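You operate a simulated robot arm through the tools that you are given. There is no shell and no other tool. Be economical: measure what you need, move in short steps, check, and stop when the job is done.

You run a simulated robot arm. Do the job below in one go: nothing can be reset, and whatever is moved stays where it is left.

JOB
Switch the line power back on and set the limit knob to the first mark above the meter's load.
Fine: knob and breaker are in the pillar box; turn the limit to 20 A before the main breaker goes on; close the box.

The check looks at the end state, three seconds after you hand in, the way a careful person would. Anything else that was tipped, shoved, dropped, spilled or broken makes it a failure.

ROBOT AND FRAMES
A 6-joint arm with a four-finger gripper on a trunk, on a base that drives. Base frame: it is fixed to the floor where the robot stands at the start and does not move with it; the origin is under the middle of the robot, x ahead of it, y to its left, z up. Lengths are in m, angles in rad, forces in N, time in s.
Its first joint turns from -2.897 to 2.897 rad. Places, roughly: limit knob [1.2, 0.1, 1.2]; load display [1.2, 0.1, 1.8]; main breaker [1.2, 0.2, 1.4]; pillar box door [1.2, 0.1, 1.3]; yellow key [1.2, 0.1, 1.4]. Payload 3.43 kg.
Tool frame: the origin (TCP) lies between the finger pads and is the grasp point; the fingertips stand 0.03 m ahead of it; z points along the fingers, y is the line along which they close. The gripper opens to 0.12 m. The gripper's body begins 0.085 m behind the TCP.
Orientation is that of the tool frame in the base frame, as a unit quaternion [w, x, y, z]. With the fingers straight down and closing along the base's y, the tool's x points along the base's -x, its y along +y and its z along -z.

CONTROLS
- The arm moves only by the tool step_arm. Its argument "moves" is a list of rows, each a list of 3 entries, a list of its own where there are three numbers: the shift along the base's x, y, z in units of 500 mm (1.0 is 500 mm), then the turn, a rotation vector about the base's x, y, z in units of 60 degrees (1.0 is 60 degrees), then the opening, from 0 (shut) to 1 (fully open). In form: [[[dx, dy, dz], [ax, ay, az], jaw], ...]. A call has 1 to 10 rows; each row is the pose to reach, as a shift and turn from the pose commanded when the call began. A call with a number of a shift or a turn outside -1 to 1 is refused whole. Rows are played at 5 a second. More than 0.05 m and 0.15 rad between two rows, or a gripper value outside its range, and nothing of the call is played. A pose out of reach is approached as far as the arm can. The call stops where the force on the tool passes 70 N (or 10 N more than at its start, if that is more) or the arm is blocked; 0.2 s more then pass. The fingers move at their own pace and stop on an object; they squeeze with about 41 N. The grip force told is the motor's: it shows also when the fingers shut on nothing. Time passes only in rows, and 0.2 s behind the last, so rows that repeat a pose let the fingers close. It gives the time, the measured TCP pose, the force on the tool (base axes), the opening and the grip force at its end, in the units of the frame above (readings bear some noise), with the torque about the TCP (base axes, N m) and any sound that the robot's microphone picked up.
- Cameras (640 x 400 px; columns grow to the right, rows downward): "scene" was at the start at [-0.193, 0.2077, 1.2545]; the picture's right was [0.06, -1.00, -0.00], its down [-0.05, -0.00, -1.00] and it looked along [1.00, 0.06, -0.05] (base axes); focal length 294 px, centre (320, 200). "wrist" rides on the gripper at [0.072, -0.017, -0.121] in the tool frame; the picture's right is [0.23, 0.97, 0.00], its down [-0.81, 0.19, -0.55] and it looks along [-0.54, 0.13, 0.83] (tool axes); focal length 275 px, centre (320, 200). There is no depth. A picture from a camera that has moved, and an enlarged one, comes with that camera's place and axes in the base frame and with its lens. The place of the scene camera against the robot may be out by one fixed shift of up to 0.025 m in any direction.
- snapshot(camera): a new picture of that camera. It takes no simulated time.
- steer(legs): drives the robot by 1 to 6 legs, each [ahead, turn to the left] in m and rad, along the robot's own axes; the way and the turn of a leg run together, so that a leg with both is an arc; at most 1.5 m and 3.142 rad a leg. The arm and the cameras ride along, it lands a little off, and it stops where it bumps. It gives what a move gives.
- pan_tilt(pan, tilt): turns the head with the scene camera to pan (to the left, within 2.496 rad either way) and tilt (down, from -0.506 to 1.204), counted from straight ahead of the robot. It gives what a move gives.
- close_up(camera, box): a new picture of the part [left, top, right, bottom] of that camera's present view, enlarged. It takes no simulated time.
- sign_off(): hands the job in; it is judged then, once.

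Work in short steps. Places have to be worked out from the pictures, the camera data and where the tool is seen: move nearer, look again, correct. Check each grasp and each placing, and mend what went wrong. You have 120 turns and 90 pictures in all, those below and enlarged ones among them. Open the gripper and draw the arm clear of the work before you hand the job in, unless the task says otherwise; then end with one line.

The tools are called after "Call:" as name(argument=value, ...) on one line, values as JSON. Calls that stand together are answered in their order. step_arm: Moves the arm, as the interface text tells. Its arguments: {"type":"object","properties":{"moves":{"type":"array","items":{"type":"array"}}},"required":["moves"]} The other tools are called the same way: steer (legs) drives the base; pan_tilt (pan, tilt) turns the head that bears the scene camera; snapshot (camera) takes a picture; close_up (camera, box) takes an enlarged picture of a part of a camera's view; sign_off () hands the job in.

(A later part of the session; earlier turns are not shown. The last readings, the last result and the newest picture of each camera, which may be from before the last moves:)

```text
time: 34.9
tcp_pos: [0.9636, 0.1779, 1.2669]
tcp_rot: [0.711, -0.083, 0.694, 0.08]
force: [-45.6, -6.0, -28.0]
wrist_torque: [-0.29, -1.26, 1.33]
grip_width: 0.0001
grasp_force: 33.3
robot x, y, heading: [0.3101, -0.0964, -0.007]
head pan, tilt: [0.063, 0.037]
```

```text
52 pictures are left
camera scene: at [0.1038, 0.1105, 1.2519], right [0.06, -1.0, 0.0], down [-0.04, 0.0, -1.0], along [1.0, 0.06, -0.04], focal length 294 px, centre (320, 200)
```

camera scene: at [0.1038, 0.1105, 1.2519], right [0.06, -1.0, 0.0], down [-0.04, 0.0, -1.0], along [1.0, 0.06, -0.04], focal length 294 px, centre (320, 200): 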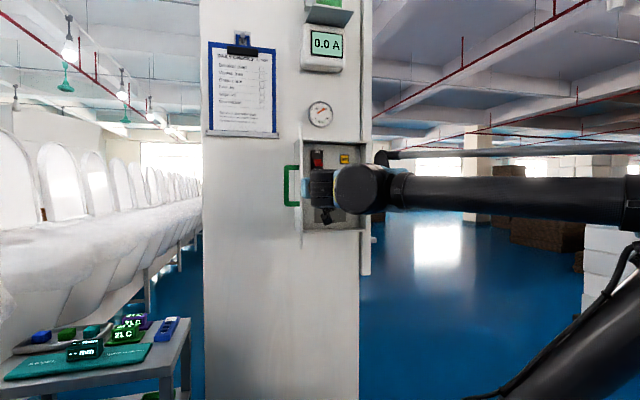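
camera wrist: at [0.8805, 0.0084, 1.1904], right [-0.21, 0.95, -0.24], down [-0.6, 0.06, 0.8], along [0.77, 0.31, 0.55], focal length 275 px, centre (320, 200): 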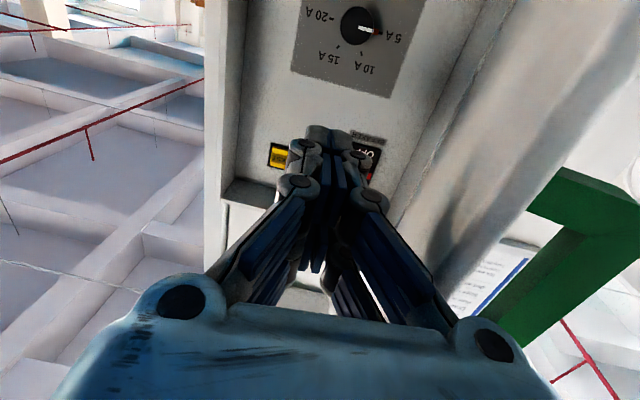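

Door is now about 85–90° open. There's a load on the tool; back away slightly and look.

Call:
step_arm(moves=[[[-0.01, -0.03, 0], [0, 0, 0], 0], [[-0.02, -0.08, 0], [0, 0, 0], 0], [[-0.06, -0.14, 0], [0, 0, 0], 0], [[-0.12, -0.2, 0], [0, 0, 0], 0], [[-0.16, -0.28, 0], [0, 0, 0], 0]])

Call:
snapshot(camera="scene")

Call:
snapshot(camera="wrist")

```text
time: 36.1
tcp_pos: [0.8932, 0.0382, 1.2662]
tcp_rot: [0.709, -0.081, 0.696, 0.079]
force: [-0.1, -0.4, 0.6]
wrist_torque: [0.02, 0.03, 0.03]
grip_width: 0.0
grasp_force: 33.4
robot x, y, heading: [0.3109, -0.0919, -0.002]
head pan, tilt: [0.063, 0.037]
```

```text
51 pictures are left
camera scene: at [0.1197, 0.1107, 1.2545], right [0.06, -1.0, 0.0], down [-0.05, 0.0, -1.0], along [1.0, 0.06, -0.05], focal length 294 px, centre (320, 200)
```

scene: 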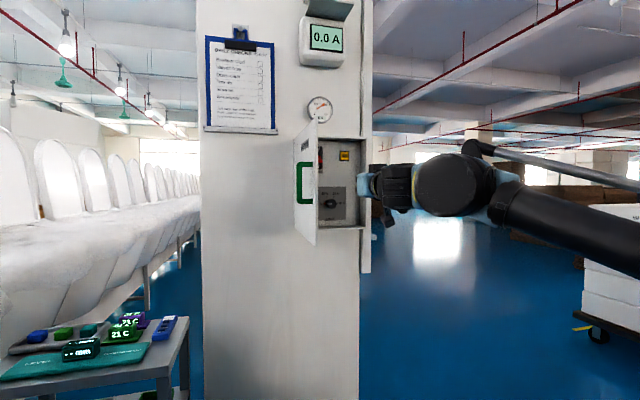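

```text
50 pictures are left
camera wrist: at [0.782, -0.0065, 1.1931], right [-0.21, 0.95, -0.24], down [-0.6, 0.06, 0.8], along [0.77, 0.31, 0.55], focal length 275 px, centre (320, 200)
```

wrist: 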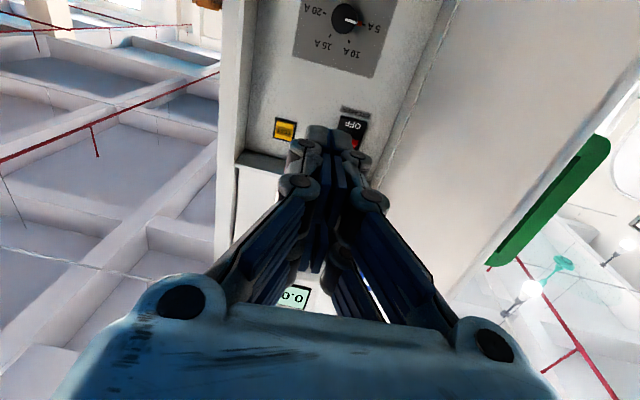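

Interior visible: knob on bottom plate, breaker at upper left, yellow item upper right. Enlarge.

Call:
close_up(camera="scene", box=[290, 115, 380, 245])

Call:
close_up(camera="wrist", box=[230, 0, 410, 180])

```text
3.08 times, centred on (335, 180) of scene
camera zoom: at [0.1197, 0.1107, 1.2545], right [0.06, -1.0, 0.0], down [-0.05, 0.0, -1.0], along [1.0, 0.06, -0.05], focal length 905 px, centre (274, 262)
```

zoom: 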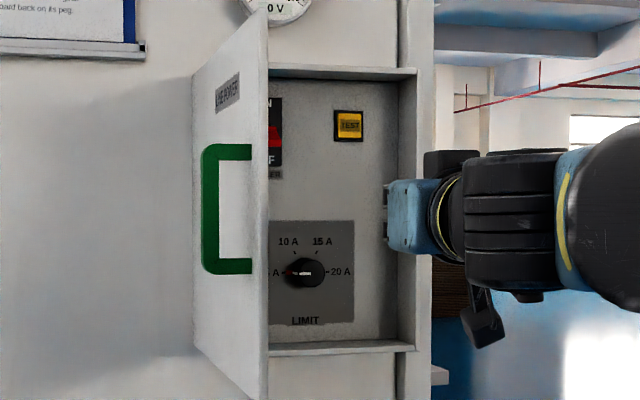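

```text
2.22 times, centred on (320, 90) of wrist
camera zoom: at [0.782, -0.0065, 1.1931], right [-0.21, 0.95, -0.24], down [-0.6, 0.06, 0.8], along [0.77, 0.31, 0.55], focal length 612 px, centre (320, 444)
```

zoom: 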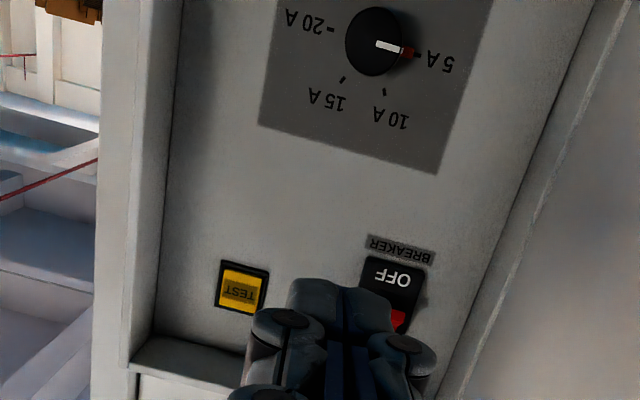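

Knob is at about (1.26, 0.14, 1.19), pointing at 5 A; 20 A is 180° clockwise. The yellow TEST key must be left alone. The door is only ~75° open; I'll widen the fingers, square the yaw and push the door's inner face flush with the left finger.

Call:
step_arm(moves=[[[0, -0.04, 0], [0, 0, -0.07], 0.5], [[0.04, -0.04, 0], [0, 0, -0.14], 1], [[0.1, -0.04, 0], [0, 0, -0.22], 1], [[0.18, -0.02, 0], [0, 0, -0.22], 1], [[0.26, 0.0, 0], [0, 0, -0.22], 1], [[0.32, 0.04, 0], [0, 0, -0.22], 1], [[0.32, 0.08, 0], [0, 0, -0.22], 1]])

Call:
snapshot(camera="wrist")

```text
time: 37.7
tcp_pos: [1.0506, 0.0768, 1.2649]
tcp_rot: [0.714, 0.0, 0.701, -0.003]
force: [-0.7, 0.2, -0.4]
wrist_torque: [-0.01, -0.01, -0.02]
grip_width: 0.1201
grasp_force: 0.1
out of reach, approached as far as the arm can: row 1
robot x, y, heading: [0.3106, -0.0956, -0.004]
head pan, tilt: [0.063, 0.037]
```

```text
47 pictures are left
camera wrist: at [0.9335, 0.0608, 1.1914], right [0.01, 0.97, -0.24], down [-0.57, 0.2, 0.8], along [0.82, 0.13, 0.55], focal length 275 px, centre (320, 200)
```

wrist: 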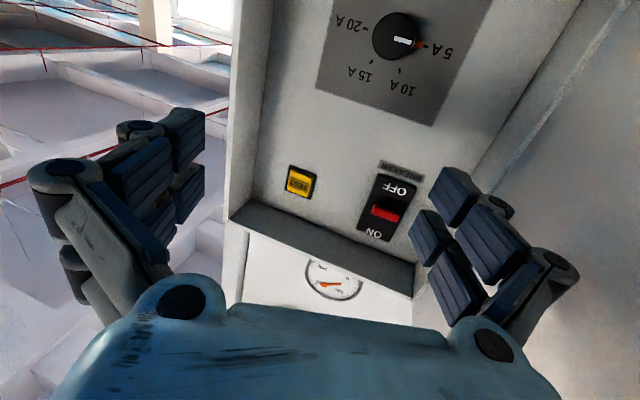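

Clear view. Now sweep +y slowly to push the door past 90°.

Call:
step_arm(moves=[[[0, 0.025, 0], [0, 0, 0], 1], [[0, 0.05, 0], [0, 0, 0], 1], [[0, 0.075, 0], [0, 0, 0], 1], [[0, 0.1, 0], [0, 0, 0], 1], [[0, 0.125, 0], [0, 0, 0], 1], [[0, 0.15, 0], [0, 0, 0], 1], [[-0.01, 0.175, 0], [0, 0, 0], 1], [[-0.02, 0.2, 0], [0, 0, 0], 1], [[-0.03, 0.225, 0], [0, 0, 0], 1], [[-0.04, 0.25, 0], [0, 0, 0], 1]])

Call:
snapshot(camera="wrist")

Call:
snapshot(camera="scene")

```text
time: 39.5
tcp_pos: [1.0198, 0.1723, 1.2723]
tcp_rot: [0.718, 0.004, 0.696, -0.007]
force: [-11.6, -33.5, 7.9]
wrist_torque: [0.45, 0.17, 2.18]
grip_width: 0.1076
grasp_force: 0.1
robot x, y, heading: [0.3102, -0.0949, -0.004]
head pan, tilt: [0.063, 0.037]
stopped in row 9: the force on the tool passed its limit at 79 N (the readings are from after the stop); the commanded pose is now the measured one
```

```text
46 pictures are left
camera wrist: at [0.9025, 0.156, 1.1989], right [0.02, 0.97, -0.23], down [-0.57, 0.2, 0.79], along [0.82, 0.12, 0.56], focal length 275 px, centre (320, 200)
```

wrist: 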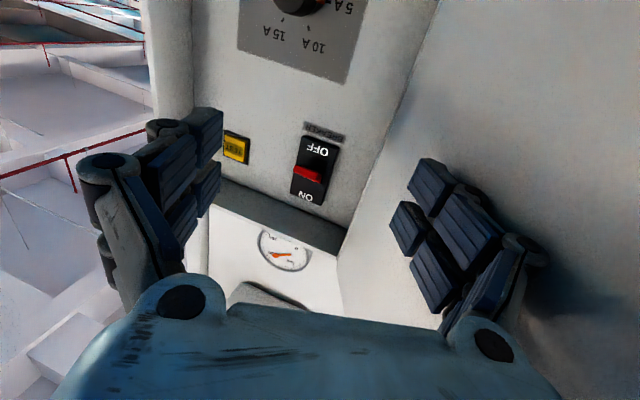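

```text
45 pictures are left
camera scene: at [0.1185, 0.109, 1.2547], right [0.06, -1.0, 0.0], down [-0.05, 0.0, -1.0], along [1.0, 0.06, -0.05], focal length 294 px, centre (320, 200)
```

scene: 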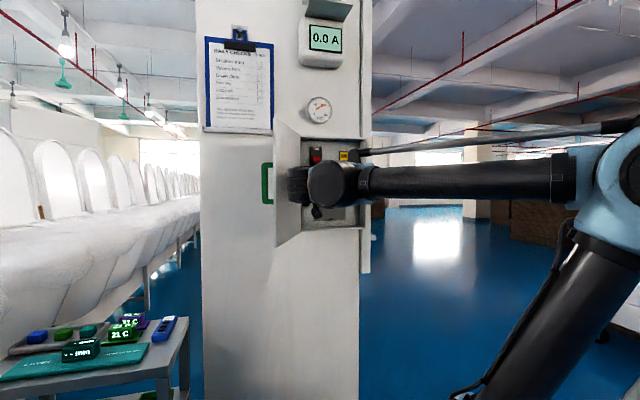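

Door is now beyond 90°. Retract slightly and line up with the knob at (y 0.141, z 1.193).

Call:
step_arm(moves=[[[-0.01, -0.03, 0], [0, 0, 0], 1], [[-0.04, -0.062, -0.04], [0, 0, 0], 1], [[-0.08, -0.062, -0.08], [0, 0, 0], 1], [[-0.1, -0.062, -0.12], [0, 0, 0], 1], [[-0.1, -0.062, -0.158], [0, 0.02, 0], 1], [[-0.1, -0.062, -0.158], [0, 0.02, 0], 1]])

Call:
snapshot(camera="wrist")

Call:
snapshot(camera="scene")

```text
time: 40.9
tcp_pos: [0.9725, 0.1451, 1.1924]
tcp_rot: [0.71, 0.003, 0.704, -0.007]
force: [-0.1, -0.5, 0.6]
wrist_torque: [0.01, 0.04, 0.02]
grip_width: 0.1198
grasp_force: 0.1
robot x, y, heading: [0.3089, -0.0976, -0.005]
head pan, tilt: [0.063, 0.037]
```

```text
44 pictures are left
camera wrist: at [0.8539, 0.1278, 1.1201], right [0.01, 0.97, -0.24], down [-0.56, 0.2, 0.81], along [0.83, 0.12, 0.54], focal length 275 px, centre (320, 200)
```

wrist: 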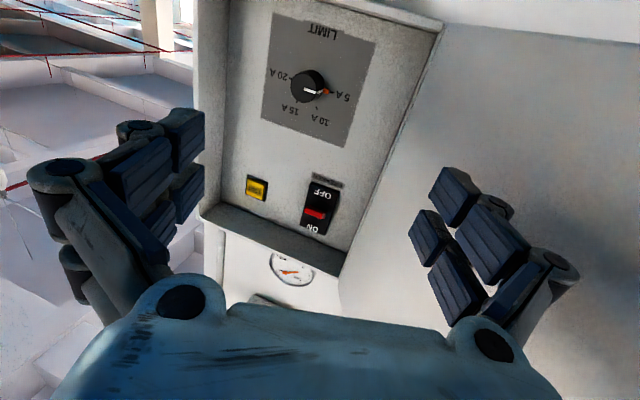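

```text
43 pictures are left
camera scene: at [0.1193, 0.1107, 1.2545], right [0.06, -1.0, 0.0], down [-0.05, 0.0, -1.0], along [1.0, 0.06, -0.05], focal length 294 px, centre (320, 200)
```

scene: 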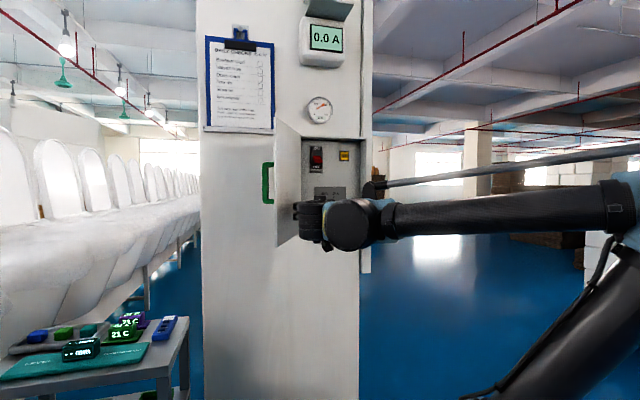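

Re-triangulated knob face: (1.205, 0.127, 1.193). Shift to that line and pre-roll the tool −60° about x.

Call:
step_arm(moves=[[[0, -0.018, 0], [-0.14, 0, 0], 1], [[0, -0.036, 0], [-0.28, 0, 0], 1], [[0, -0.036, 0], [-0.42, 0, 0], 1], [[0, -0.036, 0], [-0.56, 0, 0], 1], [[0, -0.036, 0], [-0.7, 0, 0], 1], [[0, -0.036, 0], [-0.84, 0, 0], 0.8], [[0, -0.036, 0], [-0.98, 0, 0], 0.8], [[0, -0.036, 0], [-0.98, 0, 0], 0.8]])

Call:
snapshot(camera="scene")

```text
time: 42.7
tcp_pos: [0.973, 0.1274, 1.1923]
tcp_rot: [0.619, -0.348, 0.61, -0.352]
force: [0.2, 0.2, 0.7]
wrist_torque: [0.0, -0.03, -0.03]
grip_width: 0.0959
grasp_force: 0.2
robot x, y, heading: [0.311, -0.0932, -0.005]
head pan, tilt: [0.063, 0.037]
```

```text
42 pictures are left
camera scene: at [0.1192, 0.1106, 1.2545], right [0.06, -1.0, 0.0], down [-0.05, 0.0, -1.0], along [1.0, 0.06, -0.05], focal length 294 px, centre (320, 200)
```

scene: 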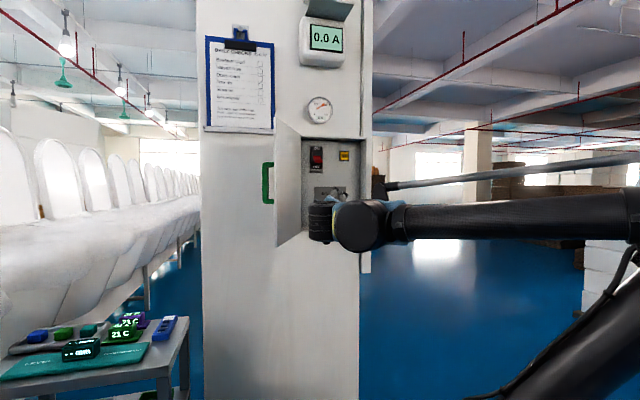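

Rolls freely. Add 30° more of roll (to −90° total) and view with the wrist camera.

Call:
step_arm(moves=[[[0, 0, 0], [-0.14, 0, 0], 0.8], [[0, 0, 0], [-0.28, 0, 0], 0.8], [[0, 0, 0], [-0.42, 0, 0], 0.8], [[0, 0, 0], [-0.52, 0, 0], 0.8], [[0.1, 0, 0], [-0.52, 0, 0], 0.8], [[0.2, 0, 0], [-0.52, 0, 0], 0.8], [[0.2, 0, 0], [-0.52, 0, 0], 0.8]])

Call:
snapshot(camera="wrist")

```text
time: 44.3
tcp_pos: [1.0735, 0.1211, 1.1937]
tcp_rot: [0.532, -0.478, 0.487, -0.501]
force: [0.1, 0.4, -0.5]
wrist_torque: [0.02, -0.03, -0.01]
grip_width: 0.0961
grasp_force: 0.0
out of reach, approached as far as the arm can: row 4, 5, 6, 7
robot x, y, heading: [0.3126, -0.0891, -0.001]
head pan, tilt: [0.063, 0.037]
```

```text
41 pictures are left
camera wrist: at [0.9553, 0.0459, 1.1995], right [0.07, -0.19, -0.98], down [-0.56, 0.81, -0.2], along [0.83, 0.56, -0.05], focal length 275 px, centre (320, 200)
```

wrist: 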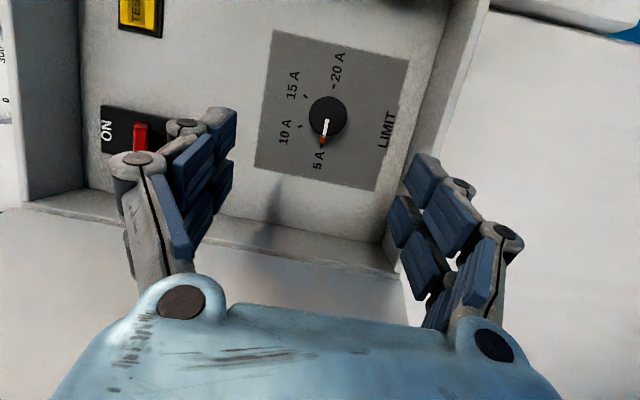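

Roll limit is near −87°. Ease roll to about −78°, align to (0.125, 1.196) and approach the knob.

Call:
step_arm(moves=[[[0, -0.004, 0.007], [0.1, 0, 0], 0.6], [[0, -0.004, 0.007], [0.2, 0, 0], 0.6], [[0.05, -0.004, 0.007], [0.2, 0, 0], 0.6], [[0.1, -0.004, 0.007], [0.2, 0, 0], 0.6], [[0.15, -0.004, 0.007], [0.2, 0, 0], 0.6], [[0.15, -0.004, 0.007], [0.2, 0, 0], 0.6]])

Call:
snapshot(camera="wrist")

```text
time: 45.7
tcp_pos: [1.1469, 0.1169, 1.1978]
tcp_rot: [0.579, -0.419, 0.537, -0.448]
force: [0.7, -0.3, 0.3]
wrist_torque: [-0.03, 0.01, -0.02]
grip_width: 0.0717
grasp_force: 0.0
robot x, y, heading: [0.3116, -0.0964, -0.007]
head pan, tilt: [0.063, 0.037]
```

```text
40 pictures are left
camera wrist: at [1.0285, 0.0424, 1.1887], right [0.07, 0.02, -1.0], down [-0.56, 0.83, -0.02], along [0.83, 0.56, 0.07], focal length 275 px, centre (320, 200)
```

wrist: 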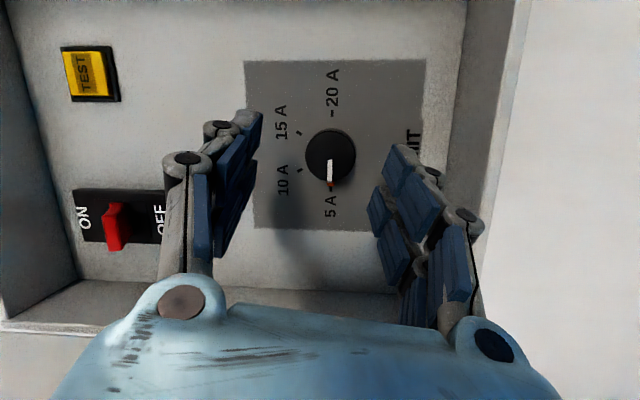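

Knob face at (1.2055, 0.1237, 1.196). Correct a 4° upward pitch, centre and advance so pads surround it.

Call:
step_arm(moves=[[[0, 0.014, -0.004], [0, 0.067, 0], 0.6], [[0.03, 0.014, -0.004], [0, 0.067, 0], 0.6], [[0.06, 0.014, -0.004], [0, 0.067, 0], 0.6], [[0.086, 0.014, -0.004], [0, 0.067, 0], 0.6], [[0.086, 0.014, -0.004], [0, 0.067, 0], 0.6]])

Call:
snapshot(camera="wrist")

```text
time: 46.9
tcp_pos: [1.1906, 0.124, 1.194]
tcp_rot: [0.56, -0.435, 0.557, -0.433]
force: [-16.1, -0.8, -7.0]
wrist_torque: [-0.25, 0.76, 0.54]
grip_width: 0.081
grasp_force: 7.1
robot x, y, heading: [0.3114, -0.0965, -0.002]
head pan, tilt: [0.063, 0.037]
```

```text
39 pictures are left
camera wrist: at [1.0706, 0.0493, 1.1942], right [0.0, 0.02, -1.0], down [-0.56, 0.83, 0.01], along [0.83, 0.56, 0.01], focal length 275 px, centre (320, 200)
```

wrist: 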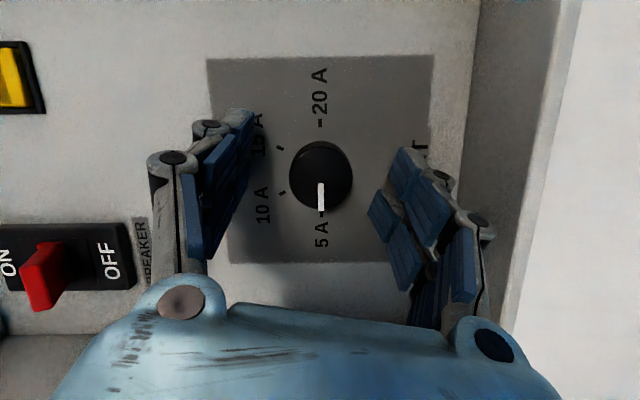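

Tips touch the plate; back off 5 mm and close on the knob.

Call:
step_arm(moves=[[[-0.012, 0, 0], [0, 0, 0], 0.6], [[-0.012, 0, 0], [0, 0, 0], 0.4], [[-0.012, 0, 0], [0, 0, 0], 0.1], [[-0.012, 0, 0], [0, 0, 0], 0], [[-0.012, 0, 0], [0, 0, 0], 0]])

Call:
snapshot(camera="wrist")

```text
time: 48.1
tcp_pos: [1.183, 0.1235, 1.1947]
tcp_rot: [0.56, -0.435, 0.557, -0.432]
force: [-14.6, 3.2, -29.2]
wrist_torque: [-0.16, 0.92, 0.88]
grip_width: 0.0336
grasp_force: 44.9
robot x, y, heading: [0.3086, -0.0912, 0.001]
head pan, tilt: [0.063, 0.037]
```

```text
38 pictures are left
camera wrist: at [1.0649, 0.0491, 1.1934], right [0.0, 0.02, -1.0], down [-0.56, 0.83, 0.01], along [0.83, 0.56, 0.01], focal length 275 px, centre (320, 200)
```

wrist: 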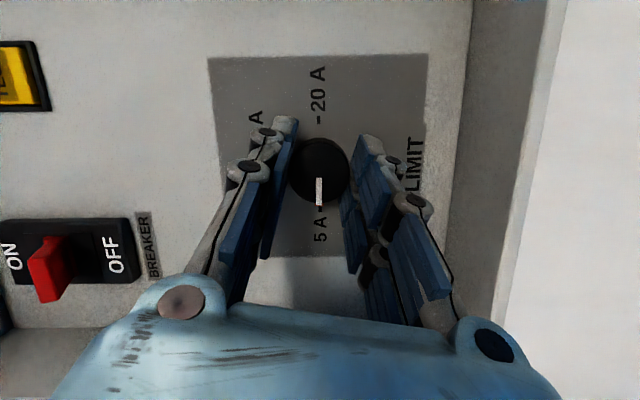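

Gripped the knob (34 mm). Relieve z a little and turn clockwise (+x) slowly by 54°.

Call:
step_arm(moves=[[[0, 0, -0.005], [0, 0, 0], 0], [[0, 0, -0.005], [0.1, 0, 0], 0], [[0, 0, -0.005], [0.2, 0, 0], 0], [[0, 0, -0.005], [0.3, 0, 0], 0], [[0, 0, -0.005], [0.4, 0, 0], 0], [[0, 0, -0.005], [0.5, 0, 0], 0], [[0, 0, -0.005], [0.6, 0, 0], 0], [[0, 0, -0.005], [0.7, 0, 0], 0], [[0, 0, -0.005], [0.8, 0, 0], 0], [[0, 0, -0.005], [0.9, 0, 0], 0]])

Call:
snapshot(camera="wrist")

```text
time: 50.3
tcp_pos: [1.1826, 0.1246, 1.1929]
tcp_rot: [0.697, -0.133, 0.693, -0.133]
force: [-18.8, 13.8, 16.7]
wrist_torque: [-0.34, 0.52, 0.36]
grip_width: 0.0367
grasp_force: 45.0
robot x, y, heading: [0.3103, -0.0932, -0.003]
head pan, tilt: [0.063, 0.037]
```

```text
37 pictures are left
camera wrist: at [1.0635, 0.0812, 1.1324], right [0.0, 0.82, -0.57], down [-0.56, 0.48, 0.68], along [0.83, 0.32, 0.46], focal length 275 px, centre (320, 200)
```

wrist: 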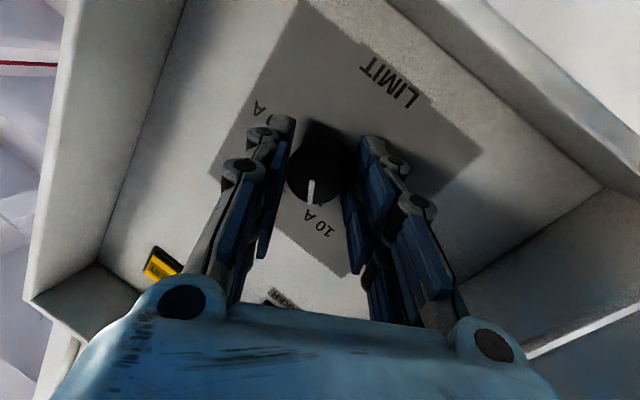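

Knob turned with the gripper to about 10 A. Continue another 60°.

Call:
step_arm(moves=[[[0, 0, 0], [0.1, 0, 0], 0], [[0, 0, 0], [0.2, 0, 0], 0], [[0, 0, 0], [0.3, 0, 0], 0], [[0, 0, 0], [0.4, 0, 0], 0], [[0, 0, 0], [0.5, 0, 0], 0], [[0, 0, 0], [0.6, 0, 0], 0], [[0, 0, 0], [0.7, 0, 0], 0], [[0, 0, 0], [0.8, 0, 0], 0], [[0, 0, 0], [0.9, 0, 0], 0], [[0, 0, 0], [1.0, 0, 0], 0]])

Call:
snapshot(camera="wrist")

```text
time: 52.5
tcp_pos: [1.1818, 0.1251, 1.1933]
tcp_rot: [0.669, 0.233, 0.666, 0.232]
force: [-31.7, 35.0, 20.0]
wrist_torque: [-0.14, -0.26, 2.13]
grip_width: 0.0361
grasp_force: 45.6
robot x, y, heading: [0.3115, -0.0944, 0.005]
head pan, tilt: [0.063, 0.037]
```

```text
36 pictures are left
camera wrist: at [1.0627, 0.156, 1.1265], right [0.0, 0.91, 0.42], down [-0.56, -0.35, 0.75], along [0.83, -0.23, 0.5], focal length 275 px, centre (320, 200)
```

wrist: 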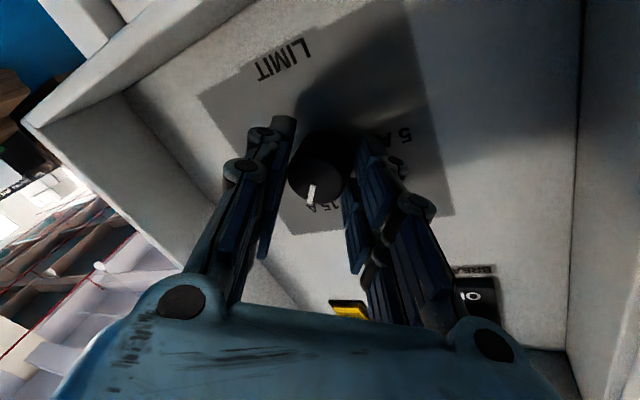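

At ~15 A. Relieve side loads and continue turning ~55°.

Call:
step_arm(moves=[[[-0.004, 0.006, 0.004], [0, 0, 0], 0], [[-0.004, 0.006, 0.004], [0.1, 0, 0], 0], [[-0.004, 0.006, 0.004], [0.2, 0, 0], 0], [[-0.004, 0.006, 0.004], [0.3, 0, 0], 0], [[-0.004, 0.006, 0.004], [0.4, 0, 0], 0], [[-0.004, 0.006, 0.004], [0.5, 0, 0], 0], [[-0.004, 0.006, 0.004], [0.6, 0, 0], 0], [[-0.004, 0.006, 0.004], [0.7, 0, 0], 0], [[-0.004, 0.006, 0.004], [0.8, 0, 0], 0], [[-0.004, 0.006, 0.004], [0.9, 0, 0], 0]])

Call:
snapshot(camera="wrist")

```text
time: 54.7
tcp_pos: [1.1816, 0.1255, 1.1938]
tcp_rot: [0.491, 0.511, 0.489, 0.509]
force: [1.0, 4.3, 15.1]
wrist_torque: [-0.56, 0.15, 0.0]
grip_width: 0.0331
grasp_force: 44.7
robot x, y, heading: [0.3082, -0.0892, -0.004]
head pan, tilt: [0.063, 0.037]
```

```text
35 pictures are left
camera wrist: at [1.0631, 0.1976, 1.1814], right [0.0, 0.19, 0.98], down [-0.56, -0.82, 0.16], along [0.83, -0.55, 0.1], focal length 275 px, centre (320, 200)
```

wrist: 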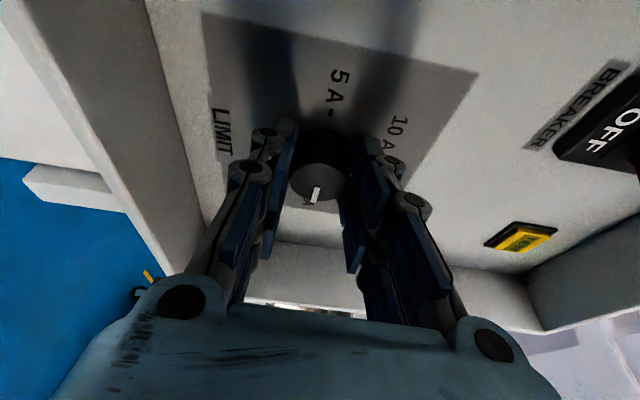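

Turned about 168° total. Enlarge to see the pointer relative to the 20 A mark.

Call:
close_up(camera="wrist", box=[260, 90, 400, 230])

```text
2.86 times, centred on (330, 160) of wrist
camera zoom: at [1.0631, 0.1976, 1.1814], right [0.0, 0.19, 0.98], down [-0.56, -0.82, 0.16], along [0.83, -0.55, 0.1], focal length 786 px, centre (291, 314)
```

zoom: 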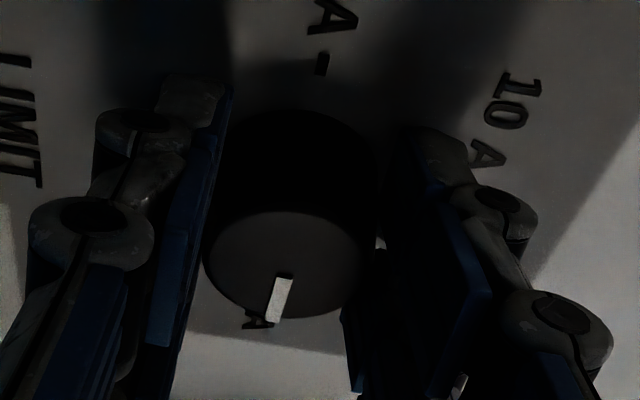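

Hard to judge; release, retreat, and look at the pointer.

Call:
step_arm(moves=[[[0, 0, 0], [0, 0, 0], 0.3], [[0, 0, 0], [0, 0, 0], 0.6], [[-0.06, 0, 0], [0, 0, 0], 0.6], [[-0.12, 0, 0], [0, 0, 0], 0.6], [[-0.2, 0, 0], [0, 0, 0], 0.6]])

Call:
close_up(camera="wrist", box=[220, 40, 420, 200])

```text
time: 55.9
tcp_pos: [1.0828, 0.1278, 1.1971]
tcp_rot: [0.491, 0.512, 0.489, 0.508]
force: [0.4, -0.2, -0.3]
wrist_torque: [-0.03, -0.05, -0.03]
grip_width: 0.072
grasp_force: 0.2
robot x, y, heading: [0.3117, -0.0948, -0.007]
head pan, tilt: [0.063, 0.037]
```

```text
2.50 times, centred on (320, 120) of wrist
camera zoom: at [0.9636, 0.2, 1.1828], right [0.0, 0.19, 0.98], down [-0.56, -0.82, 0.16], along [0.83, -0.55, 0.1], focal length 688 px, centre (320, 400)
```

zoom: 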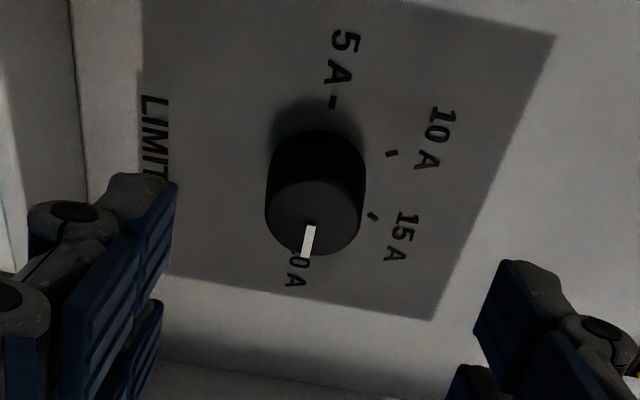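

The pointer is aligned with 20 A within a couple of degrees. Back off and roll the tool back toward −75° (camera on the right side) to check with the scene and work the breaker at about (1.175, 0.173, 1.353).

Call:
step_arm(moves=[[[-0.06, 0, 0], [-0.1, 0, 0], 0.6], [[-0.12, 0, 0], [-0.2, 0, 0], 0.4], [[-0.18, 0, 0], [-0.3, 0, 0], 0], [[-0.18, 0, 0], [-0.4, 0, 0], 0], [[-0.18, 0, 0], [-0.5, 0, 0], 0], [[-0.18, 0, 0], [-0.6, 0, 0], 0], [[-0.18, 0, 0], [-0.7, 0, 0], 0], [[-0.18, 0, 0], [-0.8, 0, 0], 0], [[-0.18, 0, 0], [-0.9, 0, 0], 0], [[-0.18, 0, 0], [-1, 0, 0], 0]])

Call:
step_arm(moves=[[[0, -0.06, 0], [-0.1, 0, 0], 0], [[0, -0.12, 0], [-0.2, 0, 0], 0], [[0, -0.18, 0], [-0.3, 0, 0], 0], [[0, -0.24, 0], [-0.4, 0, 0], 0], [[0, -0.3, 0], [-0.5, 0, 0], 0], [[0, -0.3, 0], [-0.6, 0, 0], 0], [[0, -0.3, 0], [-0.7, 0, 0], 0], [[0, -0.3, 0], [-0.8, 0, 0], 0], [[0, -0.3, 0], [-0.9, 0, 0], 0], [[0, -0.3, 0], [-1, 0, 0], 0]])

Call:
close_up(camera="scene", box=[270, 120, 390, 245])

```text
time: 58.1
tcp_pos: [0.9916, 0.1267, 1.1942]
tcp_rot: [0.681, 0.197, 0.678, 0.196]
force: [-0.2, -0.2, 0.3]
wrist_torque: [0.01, 0.01, -0.01]
grip_width: 0.0
grasp_force: 33.1
robot x, y, heading: [0.3091, -0.0917, -0.0]
head pan, tilt: [0.063, 0.037]
```

```text
time: 60.3
tcp_pos: [0.9915, -0.0233, 1.194]
tcp_rot: [0.688, -0.171, 0.685, -0.168]
force: [0.3, 0.3, 0.9]
wrist_torque: [-0.04, -0.02, 0.05]
grip_width: 0.0002
grasp_force: 33.4
robot x, y, heading: [0.3099, -0.0938, -0.006]
head pan, tilt: [0.063, 0.037]
```

```text
3.20 times, centred on (330, 182) of scene
camera zoom: at [0.1192, 0.1107, 1.2545], right [0.06, -1.0, 0.0], down [-0.05, 0.0, -1.0], along [1.0, 0.06, -0.05], focal length 941 px, centre (288, 256)
```

zoom: 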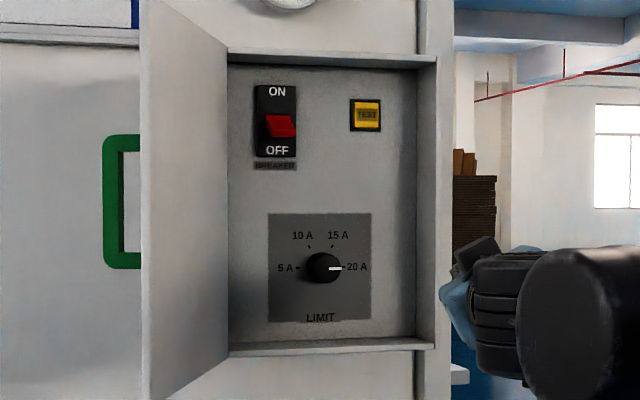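

Clearly at 20 A, breaker OFF with lever down (bottom edge z≈1.335). Move the closed fingers in front of and below the lever.

Call:
step_arm(moves=[[[0, 0.06, 0.05], [0, 0, 0], 0], [[0, 0.12, 0.1], [0, 0, 0], 0], [[0, 0.19, 0.15], [0, 0, 0], 0], [[0, 0.26, 0.2], [0, 0, 0], 0], [[0, 0.33, 0.24], [0, 0, 0], 0], [[0.06, 0.393, 0.24], [0, 0, 0], 0], [[0.14, 0.393, 0.24], [0, 0, 0], 0], [[0.2, 0.393, 0.24], [0, 0, 0], 0], [[0.2, 0.393, 0.24], [0, 0, 0], 0]])

Call:
snapshot(camera="wrist")

```text
time: 62.3
tcp_pos: [1.0922, 0.1701, 1.3119]
tcp_rot: [0.688, -0.17, 0.685, -0.169]
force: [-0.7, -0.2, 0.0]
wrist_torque: [0.0, -0.02, -0.01]
grip_width: 0.0001
grasp_force: 33.7
robot x, y, heading: [0.3074, -0.0912, -0.011]
head pan, tilt: [0.063, 0.037]
```

```text
31 pictures are left
camera wrist: at [0.973, 0.1219, 1.2573], right [0.0, 0.75, -0.66], down [-0.56, 0.55, 0.63], along [0.83, 0.36, 0.42], focal length 275 px, centre (320, 200)
```

wrist: 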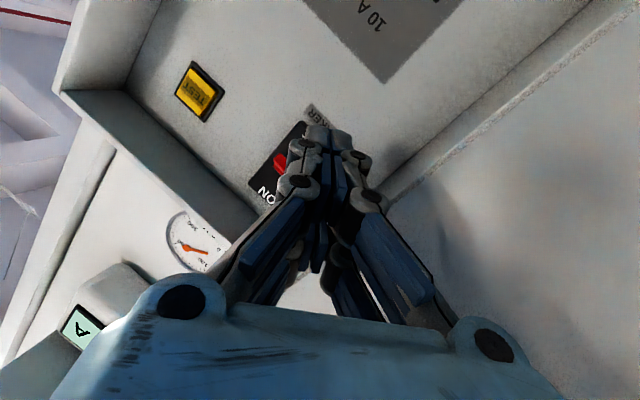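

Advance under the lever.

Call:
step_arm(moves=[[[0.05, 0.004, 0.002], [0, 0, 0], 0], [[0.1, 0.004, 0.002], [0, 0, 0], 0], [[0.136, 0.004, 0.002], [0, 0, 0], 0], [[0.136, 0.004, 0.002], [0, 0, 0], 0]])

Call:
snapshot(camera="wrist")

```text
time: 63.3
tcp_pos: [1.1591, 0.1743, 1.3146]
tcp_rot: [0.688, -0.17, 0.685, -0.168]
force: [-0.6, 0.3, 0.2]
wrist_torque: [-0.01, 0.05, 0.02]
grip_width: 0.0
grasp_force: 32.5
robot x, y, heading: [0.3103, -0.0935, -0.006]
head pan, tilt: [0.063, 0.037]
```

```text
30 pictures are left
camera wrist: at [1.0412, 0.1243, 1.2595], right [0.0, 0.75, -0.66], down [-0.56, 0.55, 0.63], along [0.83, 0.36, 0.42], focal length 275 px, centre (320, 200)
```

wrist: 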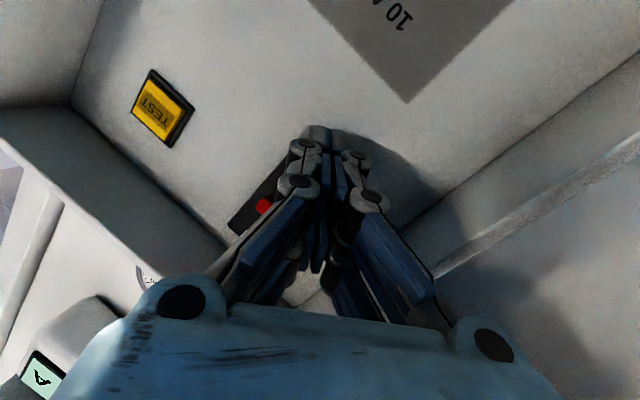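

No contact yet; push upward in small steps.

Call:
step_arm(moves=[[[0, 0, 0.012], [0, 0, 0], 0], [[0, 0, 0.024], [0, 0, 0], 0], [[0, 0, 0.036], [0, 0, 0], 0], [[0, 0, 0.048], [0, 0, 0], 0], [[0, 0, 0.06], [0, 0, 0], 0], [[0, 0, 0.072], [0, 0, 0], 0], [[0, 0, 0.084], [0, 0, 0], 0]])

Call:
snapshot(camera="scene")

```text
time: 64.6
tcp_pos: [1.1416, 0.1724, 1.3511]
tcp_rot: [0.691, -0.165, 0.683, -0.168]
force: [-31.6, -14.2, -39.4]
wrist_torque: [0.28, 0.22, -0.27]
grip_width: 0.0
grasp_force: 33.9
robot x, y, heading: [0.3129, -0.0953, -0.003]
head pan, tilt: [0.063, 0.037]
stopped in row 6: the force on the tool passed its limit at 85 N (the readings are from after the stop); the commanded pose is now the measured one
```

```text
29 pictures are left
camera scene: at [0.1188, 0.1102, 1.2545], right [0.06, -1.0, 0.0], down [-0.05, 0.0, -1.0], along [1.0, 0.06, -0.05], focal length 294 px, centre (320, 200)
```

scene: 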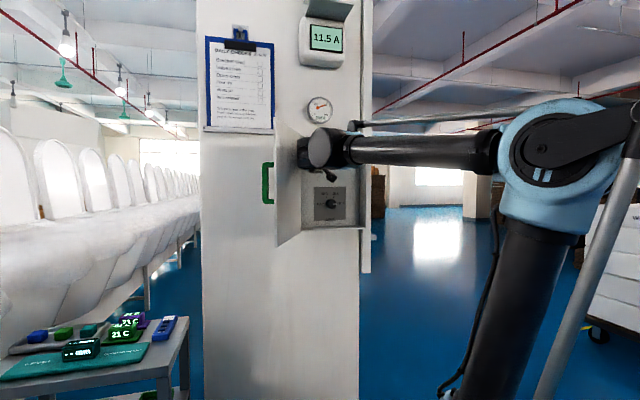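

Display now shows 11.5 A — the breaker flipped. Back away and check display, breaker and knob.

Call:
step_arm(moves=[[[-0.02, 0, -0.01], [0, 0, 0], 0], [[-0.06, 0, -0.01], [0, 0, 0], 0], [[-0.14, 0, -0.01], [0, 0, 0], 0], [[-0.22, 0, -0.01], [0, 0, 0], 0], [[-0.28, -0.08, -0.05], [0, 0, 0], 0], [[-0.28, -0.17, -0.1], [0, 0, 0], 0], [[-0.28, -0.26, -0.15], [0, 0, 0], 0], [[-0.28, -0.34, -0.2], [0, 0, 0], 0], [[-0.28, -0.4, -0.25], [0, 0, 0], 0], [[-0.28, -0.4, -0.3], [0, 0, 0], 0]])

Call:
close_up(camera="scene", box=[270, 0, 390, 125])

Call:
close_up(camera="scene", box=[290, 130, 380, 230])

```text
refused: row 5 steps farther than a row can; nothing moved
```

```text
3.20 times, centred on (330, 62) of scene
camera zoom: at [0.1188, 0.1102, 1.2545], right [0.06, -1.0, 0.0], down [-0.05, 0.0, -1.0], along [1.0, 0.06, -0.05], focal length 941 px, centre (288, 640)
```

zoom: 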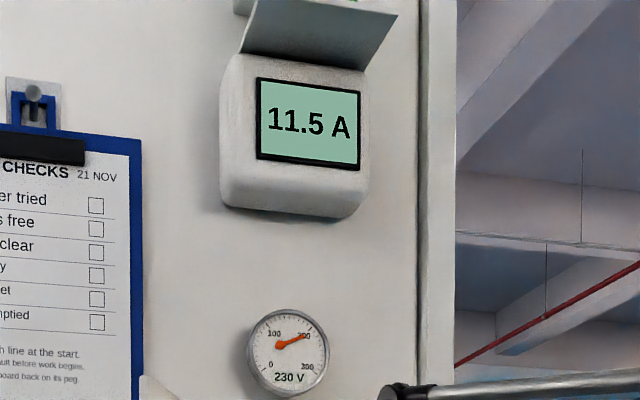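

```text
4.00 times, centred on (335, 180) of scene
camera zoom: at [0.1188, 0.1102, 1.2545], right [0.06, -1.0, 0.0], down [-0.05, 0.0, -1.0], along [1.0, 0.06, -0.05], focal length 1176 px, centre (260, 280)
```

zoom: 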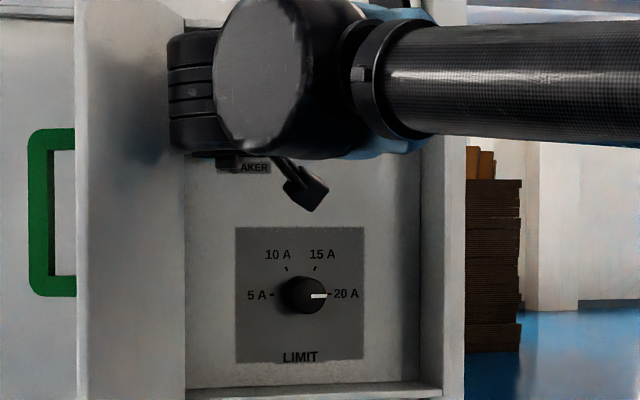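

230 V and 11.5 A steady: the limit must go to 15 A, i.e. 60° counter-clockwise. First retreat from the breaker.

Call:
step_arm(moves=[[[-0.02, 0, -0.01], [0, 0, 0], 0], [[-0.06, 0, -0.01], [0, 0, 0], 0], [[-0.14, 0, -0.01], [0, 0, 0], 0], [[-0.22, 0, -0.01], [0, 0, 0], 0], [[-0.26, -0.06, -0.04], [0, 0, 0], 0], [[-0.28, -0.12, -0.09], [0, 0, 0], 0], [[-0.28, -0.18, -0.15], [0, 0, 0], 0], [[-0.28, -0.24, -0.2], [0, 0, 0], 0], [[-0.28, -0.32, -0.25], [0, 0, 0], 0], [[-0.28, -0.38, -0.3], [0, 0, 0], 0]])

Call:
close_up(camera="scene", box=[290, 130, 380, 230])

Call:
close_up(camera="scene", box=[270, 0, 390, 125])

```text
time: 66.8
tcp_pos: [1.0007, -0.017, 1.1979]
tcp_rot: [0.691, -0.169, 0.683, -0.166]
force: [0.7, 0.0, 0.6]
wrist_torque: [-0.05, 0.01, 0.05]
grip_width: 0.0002
grasp_force: 33.2
robot x, y, heading: [0.3114, -0.0956, -0.004]
head pan, tilt: [0.063, 0.037]
```

```text
4.00 times, centred on (335, 180) of scene
camera zoom: at [0.1192, 0.1106, 1.2545], right [0.06, -1.0, 0.0], down [-0.05, 0.0, -1.0], along [1.0, 0.06, -0.05], focal length 1176 px, centre (260, 280)
```

zoom: 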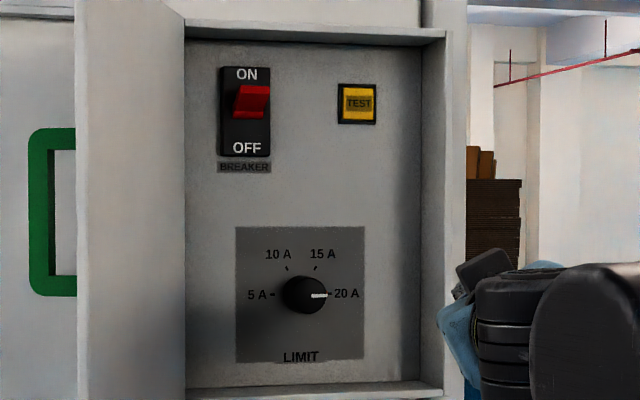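

```text
3.20 times, centred on (330, 62) of scene
camera zoom: at [0.1192, 0.1106, 1.2545], right [0.06, -1.0, 0.0], down [-0.05, 0.0, -1.0], along [1.0, 0.06, -0.05], focal length 941 px, centre (288, 640)
```

zoom: 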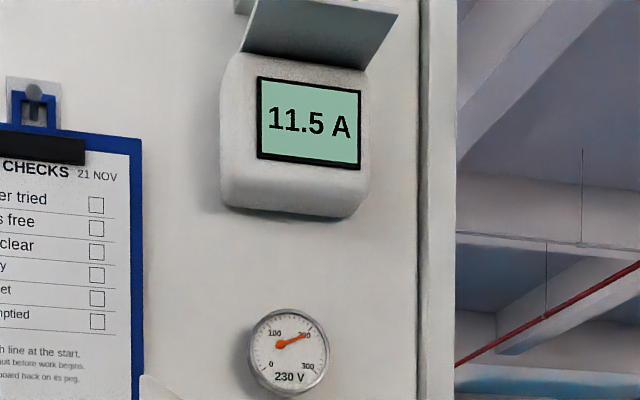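

Breaker is ON. Now pre-roll +60° and line up with the knob with open gripper.

Call:
step_arm(moves=[[[0, 0.04, -0.004], [0.12, 0, 0], 0.3], [[0, 0.08, -0.006], [0.24, 0, 0], 0.6], [[0, 0.14, -0.007], [0.36, 0, 0], 0.6], [[0, 0.2, -0.007], [0.48, 0, 0], 0.6], [[0, 0.26, -0.007], [0.6, 0, 0], 0.6], [[0, 0.283, -0.007], [0.72, 0, 0], 0.6], [[0.06, 0.283, -0.007], [0.84, 0, 0], 0.6], [[0.14, 0.283, -0.007], [0.96, 0, 0], 0.6], [[0.2, 0.283, -0.007], [1.0, 0, 0], 0.6], [[0.26, 0.283, -0.007], [1.0, 0, 0], 0.6]])

Call:
snapshot(camera="wrist")

```text
time: 69.0
tcp_pos: [1.1333, 0.1254, 1.1995]
tcp_rot: [0.682, 0.201, 0.675, 0.196]
force: [-0.5, -0.1, -1.0]
wrist_torque: [0.0, 0.02, -0.01]
grip_width: 0.072
grasp_force: 0.0
robot x, y, heading: [0.3108, -0.0943, -0.007]
head pan, tilt: [0.063, 0.037]
```

```text
24 pictures are left
camera wrist: at [1.0147, 0.1502, 1.1296], right [0.01, 0.94, 0.33], down [-0.56, -0.27, 0.78], along [0.83, -0.19, 0.53], focal length 275 px, centre (320, 200)
```

wrist: 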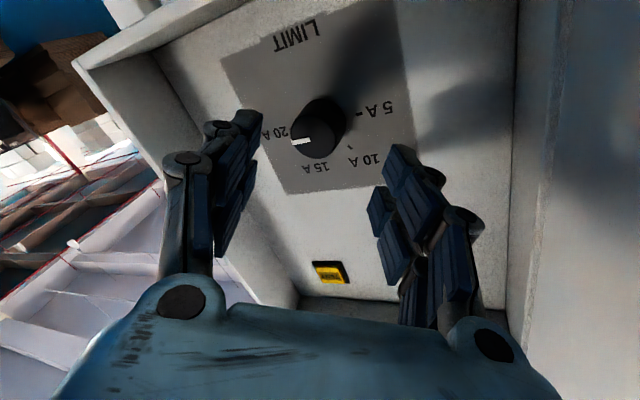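

Aligned; lower 5 mm, advance and close on the knob.

Call:
step_arm(moves=[[[0.03, 0, -0.011], [0, 0, 0], 0.6], [[0.06, 0, -0.011], [0, 0, 0], 0.6], [[0.097, 0, -0.011], [0, 0, 0], 0.6], [[0.097, 0, -0.011], [0, 0, 0], 0.4], [[0.097, 0, -0.011], [0, 0, 0], 0.1], [[0.097, 0, -0.011], [0, 0, 0], 0], [[0.097, 0, -0.011], [0, 0, 0], 0]])

Call:
snapshot(camera="wrist")

```text
time: 70.6
tcp_pos: [1.1806, 0.1261, 1.1928]
tcp_rot: [0.683, 0.202, 0.674, 0.196]
force: [-9.3, -10.9, -8.8]
wrist_torque: [0.21, -0.38, 0.02]
grip_width: 0.0362
grasp_force: 44.8
robot x, y, heading: [0.3074, -0.0922, -0.005]
head pan, tilt: [0.063, 0.037]
```

```text
23 pictures are left
camera wrist: at [1.0621, 0.1508, 1.1225], right [0.01, 0.94, 0.33], down [-0.56, -0.27, 0.78], along [0.83, -0.19, 0.53], focal length 275 px, centre (320, 200)
```

wrist: 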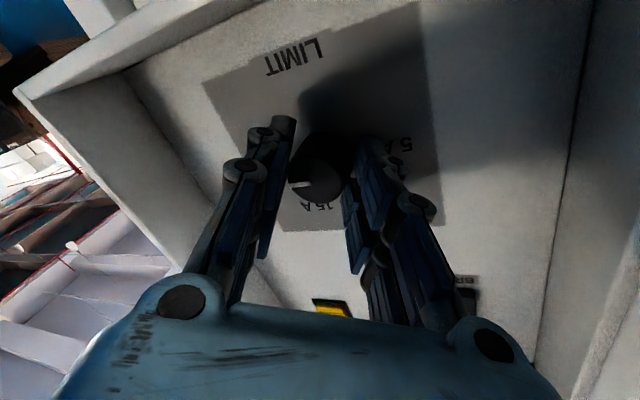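

Well gripped. Turn counter-clockwise 60°.

Call:
step_arm(moves=[[[0, 0, 0], [-0.1, 0, 0], 0], [[0, 0, 0], [-0.2, 0, 0], 0], [[0, 0, 0], [-0.3, 0, 0], 0], [[0, 0, 0], [-0.4, 0, 0], 0], [[0, 0, 0], [-0.5, 0, 0], 0], [[0, 0, 0], [-0.6, 0, 0], 0], [[0, 0, 0], [-0.7, 0, 0], 0], [[0, 0, 0], [-0.8, 0, 0], 0], [[0, 0, 0], [-0.9, 0, 0], 0], [[0, 0, 0], [-1.0, 0, 0], 0]])

Call:
snapshot(camera="wrist")

```text
time: 72.8
tcp_pos: [1.1788, 0.1246, 1.1935]
tcp_rot: [0.692, -0.167, 0.682, -0.167]
force: [-8.1, -29.0, 9.0]
wrist_torque: [0.14, -0.62, -0.29]
grip_width: 0.0355
grasp_force: 45.6
robot x, y, heading: [0.3088, -0.0905, 0.002]
head pan, tilt: [0.063, 0.037]
```

```text
22 pictures are left
camera wrist: at [1.061, 0.0757, 1.1374], right [0.01, 0.76, -0.65], down [-0.56, 0.54, 0.62], along [0.83, 0.36, 0.43], focal length 275 px, centre (320, 200)
```

wrist: 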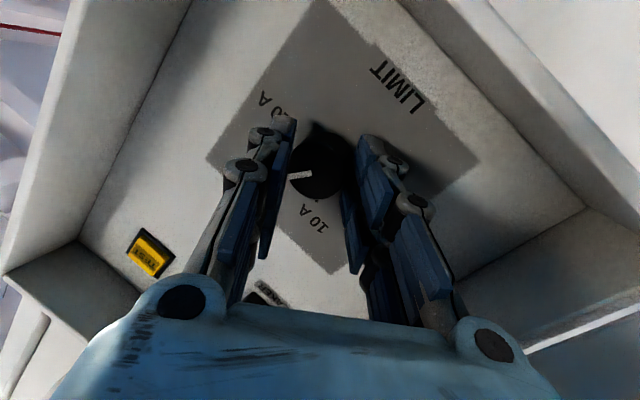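

Turned with the gripper. Release, retreat to the right and check the dial.

Call:
step_arm(moves=[[[0, 0, 0], [0, 0, 0], 0.3], [[0, 0, 0], [0, 0, 0], 0.6], [[-0.06, 0, 0], [0, 0, 0], 0.6], [[-0.14, 0, 0], [0, 0, 0], 0.6], [[-0.22, 0, 0], [0, 0, 0], 0.6], [[-0.3, 0, 0], [0, 0, 0], 0.6], [[-0.35, -0.07, 0], [0, 0, 0], 0.6], [[-0.36, -0.15, 0], [0, 0, 0], 0.3], [[-0.36, -0.24, 0], [0, 0, 0], 0], [[-0.36, -0.33, 0], [0, 0, 0], 0]])

Call:
close_up(camera="scene", box=[290, 130, 380, 230])

Call:
close_up(camera="scene", box=[310, 180, 350, 220])

```text
time: 75.0
tcp_pos: [1.0025, -0.0404, 1.1952]
tcp_rot: [0.692, -0.167, 0.683, -0.167]
force: [-0.2, -0.3, 0.2]
wrist_torque: [0.02, 0.01, 0.02]
grip_width: 0.0001
grasp_force: 33.8
robot x, y, heading: [0.3101, -0.0946, -0.006]
head pan, tilt: [0.063, 0.037]
```

```text
4.00 times, centred on (335, 180) of scene
camera zoom: at [0.1192, 0.1105, 1.2545], right [0.06, -1.0, 0.0], down [-0.05, 0.0, -1.0], along [1.0, 0.06, -0.05], focal length 1176 px, centre (260, 280)
```

zoom: 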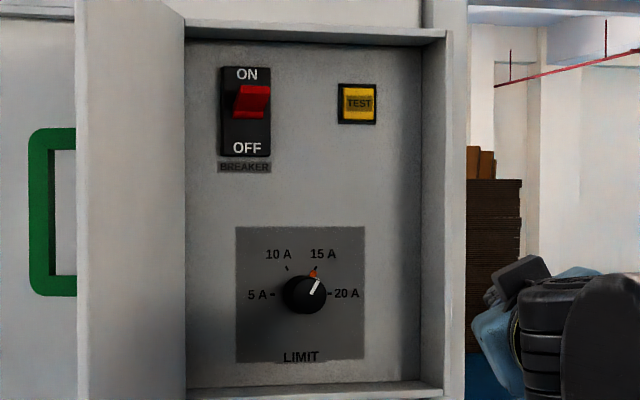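

```text
10.00 times, centred on (330, 200) of scene
camera zoom: at [0.1192, 0.1105, 1.2545], right [0.06, -1.0, 0.0], down [-0.05, 0.0, -1.0], along [1.0, 0.06, -0.05], focal length 2940 px, centre (220, 200)
```

zoom: 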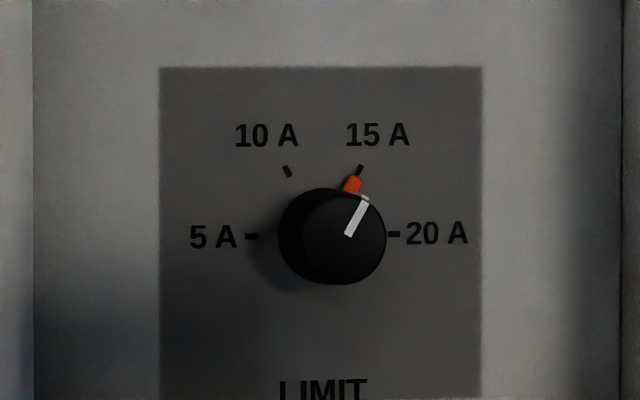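

Knob is exactly at 15 A, breaker ON, display 11.5 A. Now close the door: go around in front of its edge to the left side.

Call:
step_arm(moves=[[[-0.09, 0, 0], [0, 0, 0], 0], [[-0.18, 0, -0.02], [0, 0, 0], 0], [[-0.26, 0.04, -0.04], [0, 0, 0], 0], [[-0.3, 0.12, -0.06], [0, 0, 0], 0], [[-0.3, 0.21, -0.07], [0, 0, 0], 0], [[-0.3, 0.3, -0.07], [0, 0, 0], 0], [[-0.3, 0.39, -0.07], [0, 0, 0], 0], [[-0.3, 0.48, -0.07], [0, 0, 0], 0], [[-0.3, 0.57, -0.07], [0, 0, 0], 0], [[-0.3, 0.66, -0.07], [0, 0, 0], 0]])

Call:
snapshot(camera="scene")

```text
time: 77.1
tcp_pos: [0.8381, 0.2407, 1.1613]
tcp_rot: [0.694, -0.16, 0.68, -0.174]
force: [-0.1, 0.3, -0.5]
wrist_torque: [0.04, -0.04, 0.02]
grip_width: 0.0
grasp_force: 33.9
out of reach, approached as far as the arm can: row 2, 3, 4
robot x, y, heading: [0.3078, -0.0893, -0.005]
head pan, tilt: [0.063, 0.037]
stopped in row 10: the force on the tool passed its limit at 97 N (the readings are from after the stop); the commanded pose is now the measured one
```

```text
19 pictures are left
camera scene: at [0.1195, 0.1108, 1.2545], right [0.06, -1.0, 0.0], down [-0.05, 0.0, -1.0], along [1.0, 0.06, -0.05], focal length 294 px, centre (320, 200)
```

scene: 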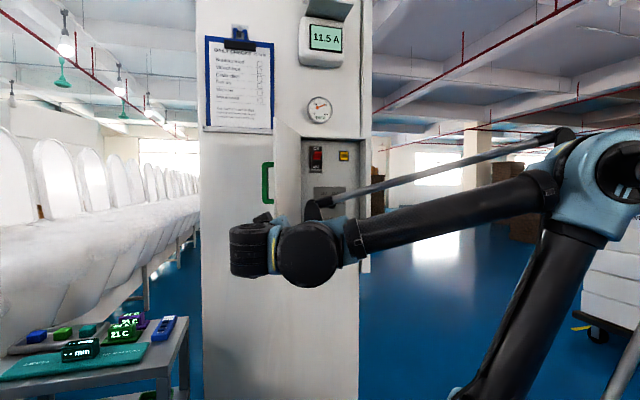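

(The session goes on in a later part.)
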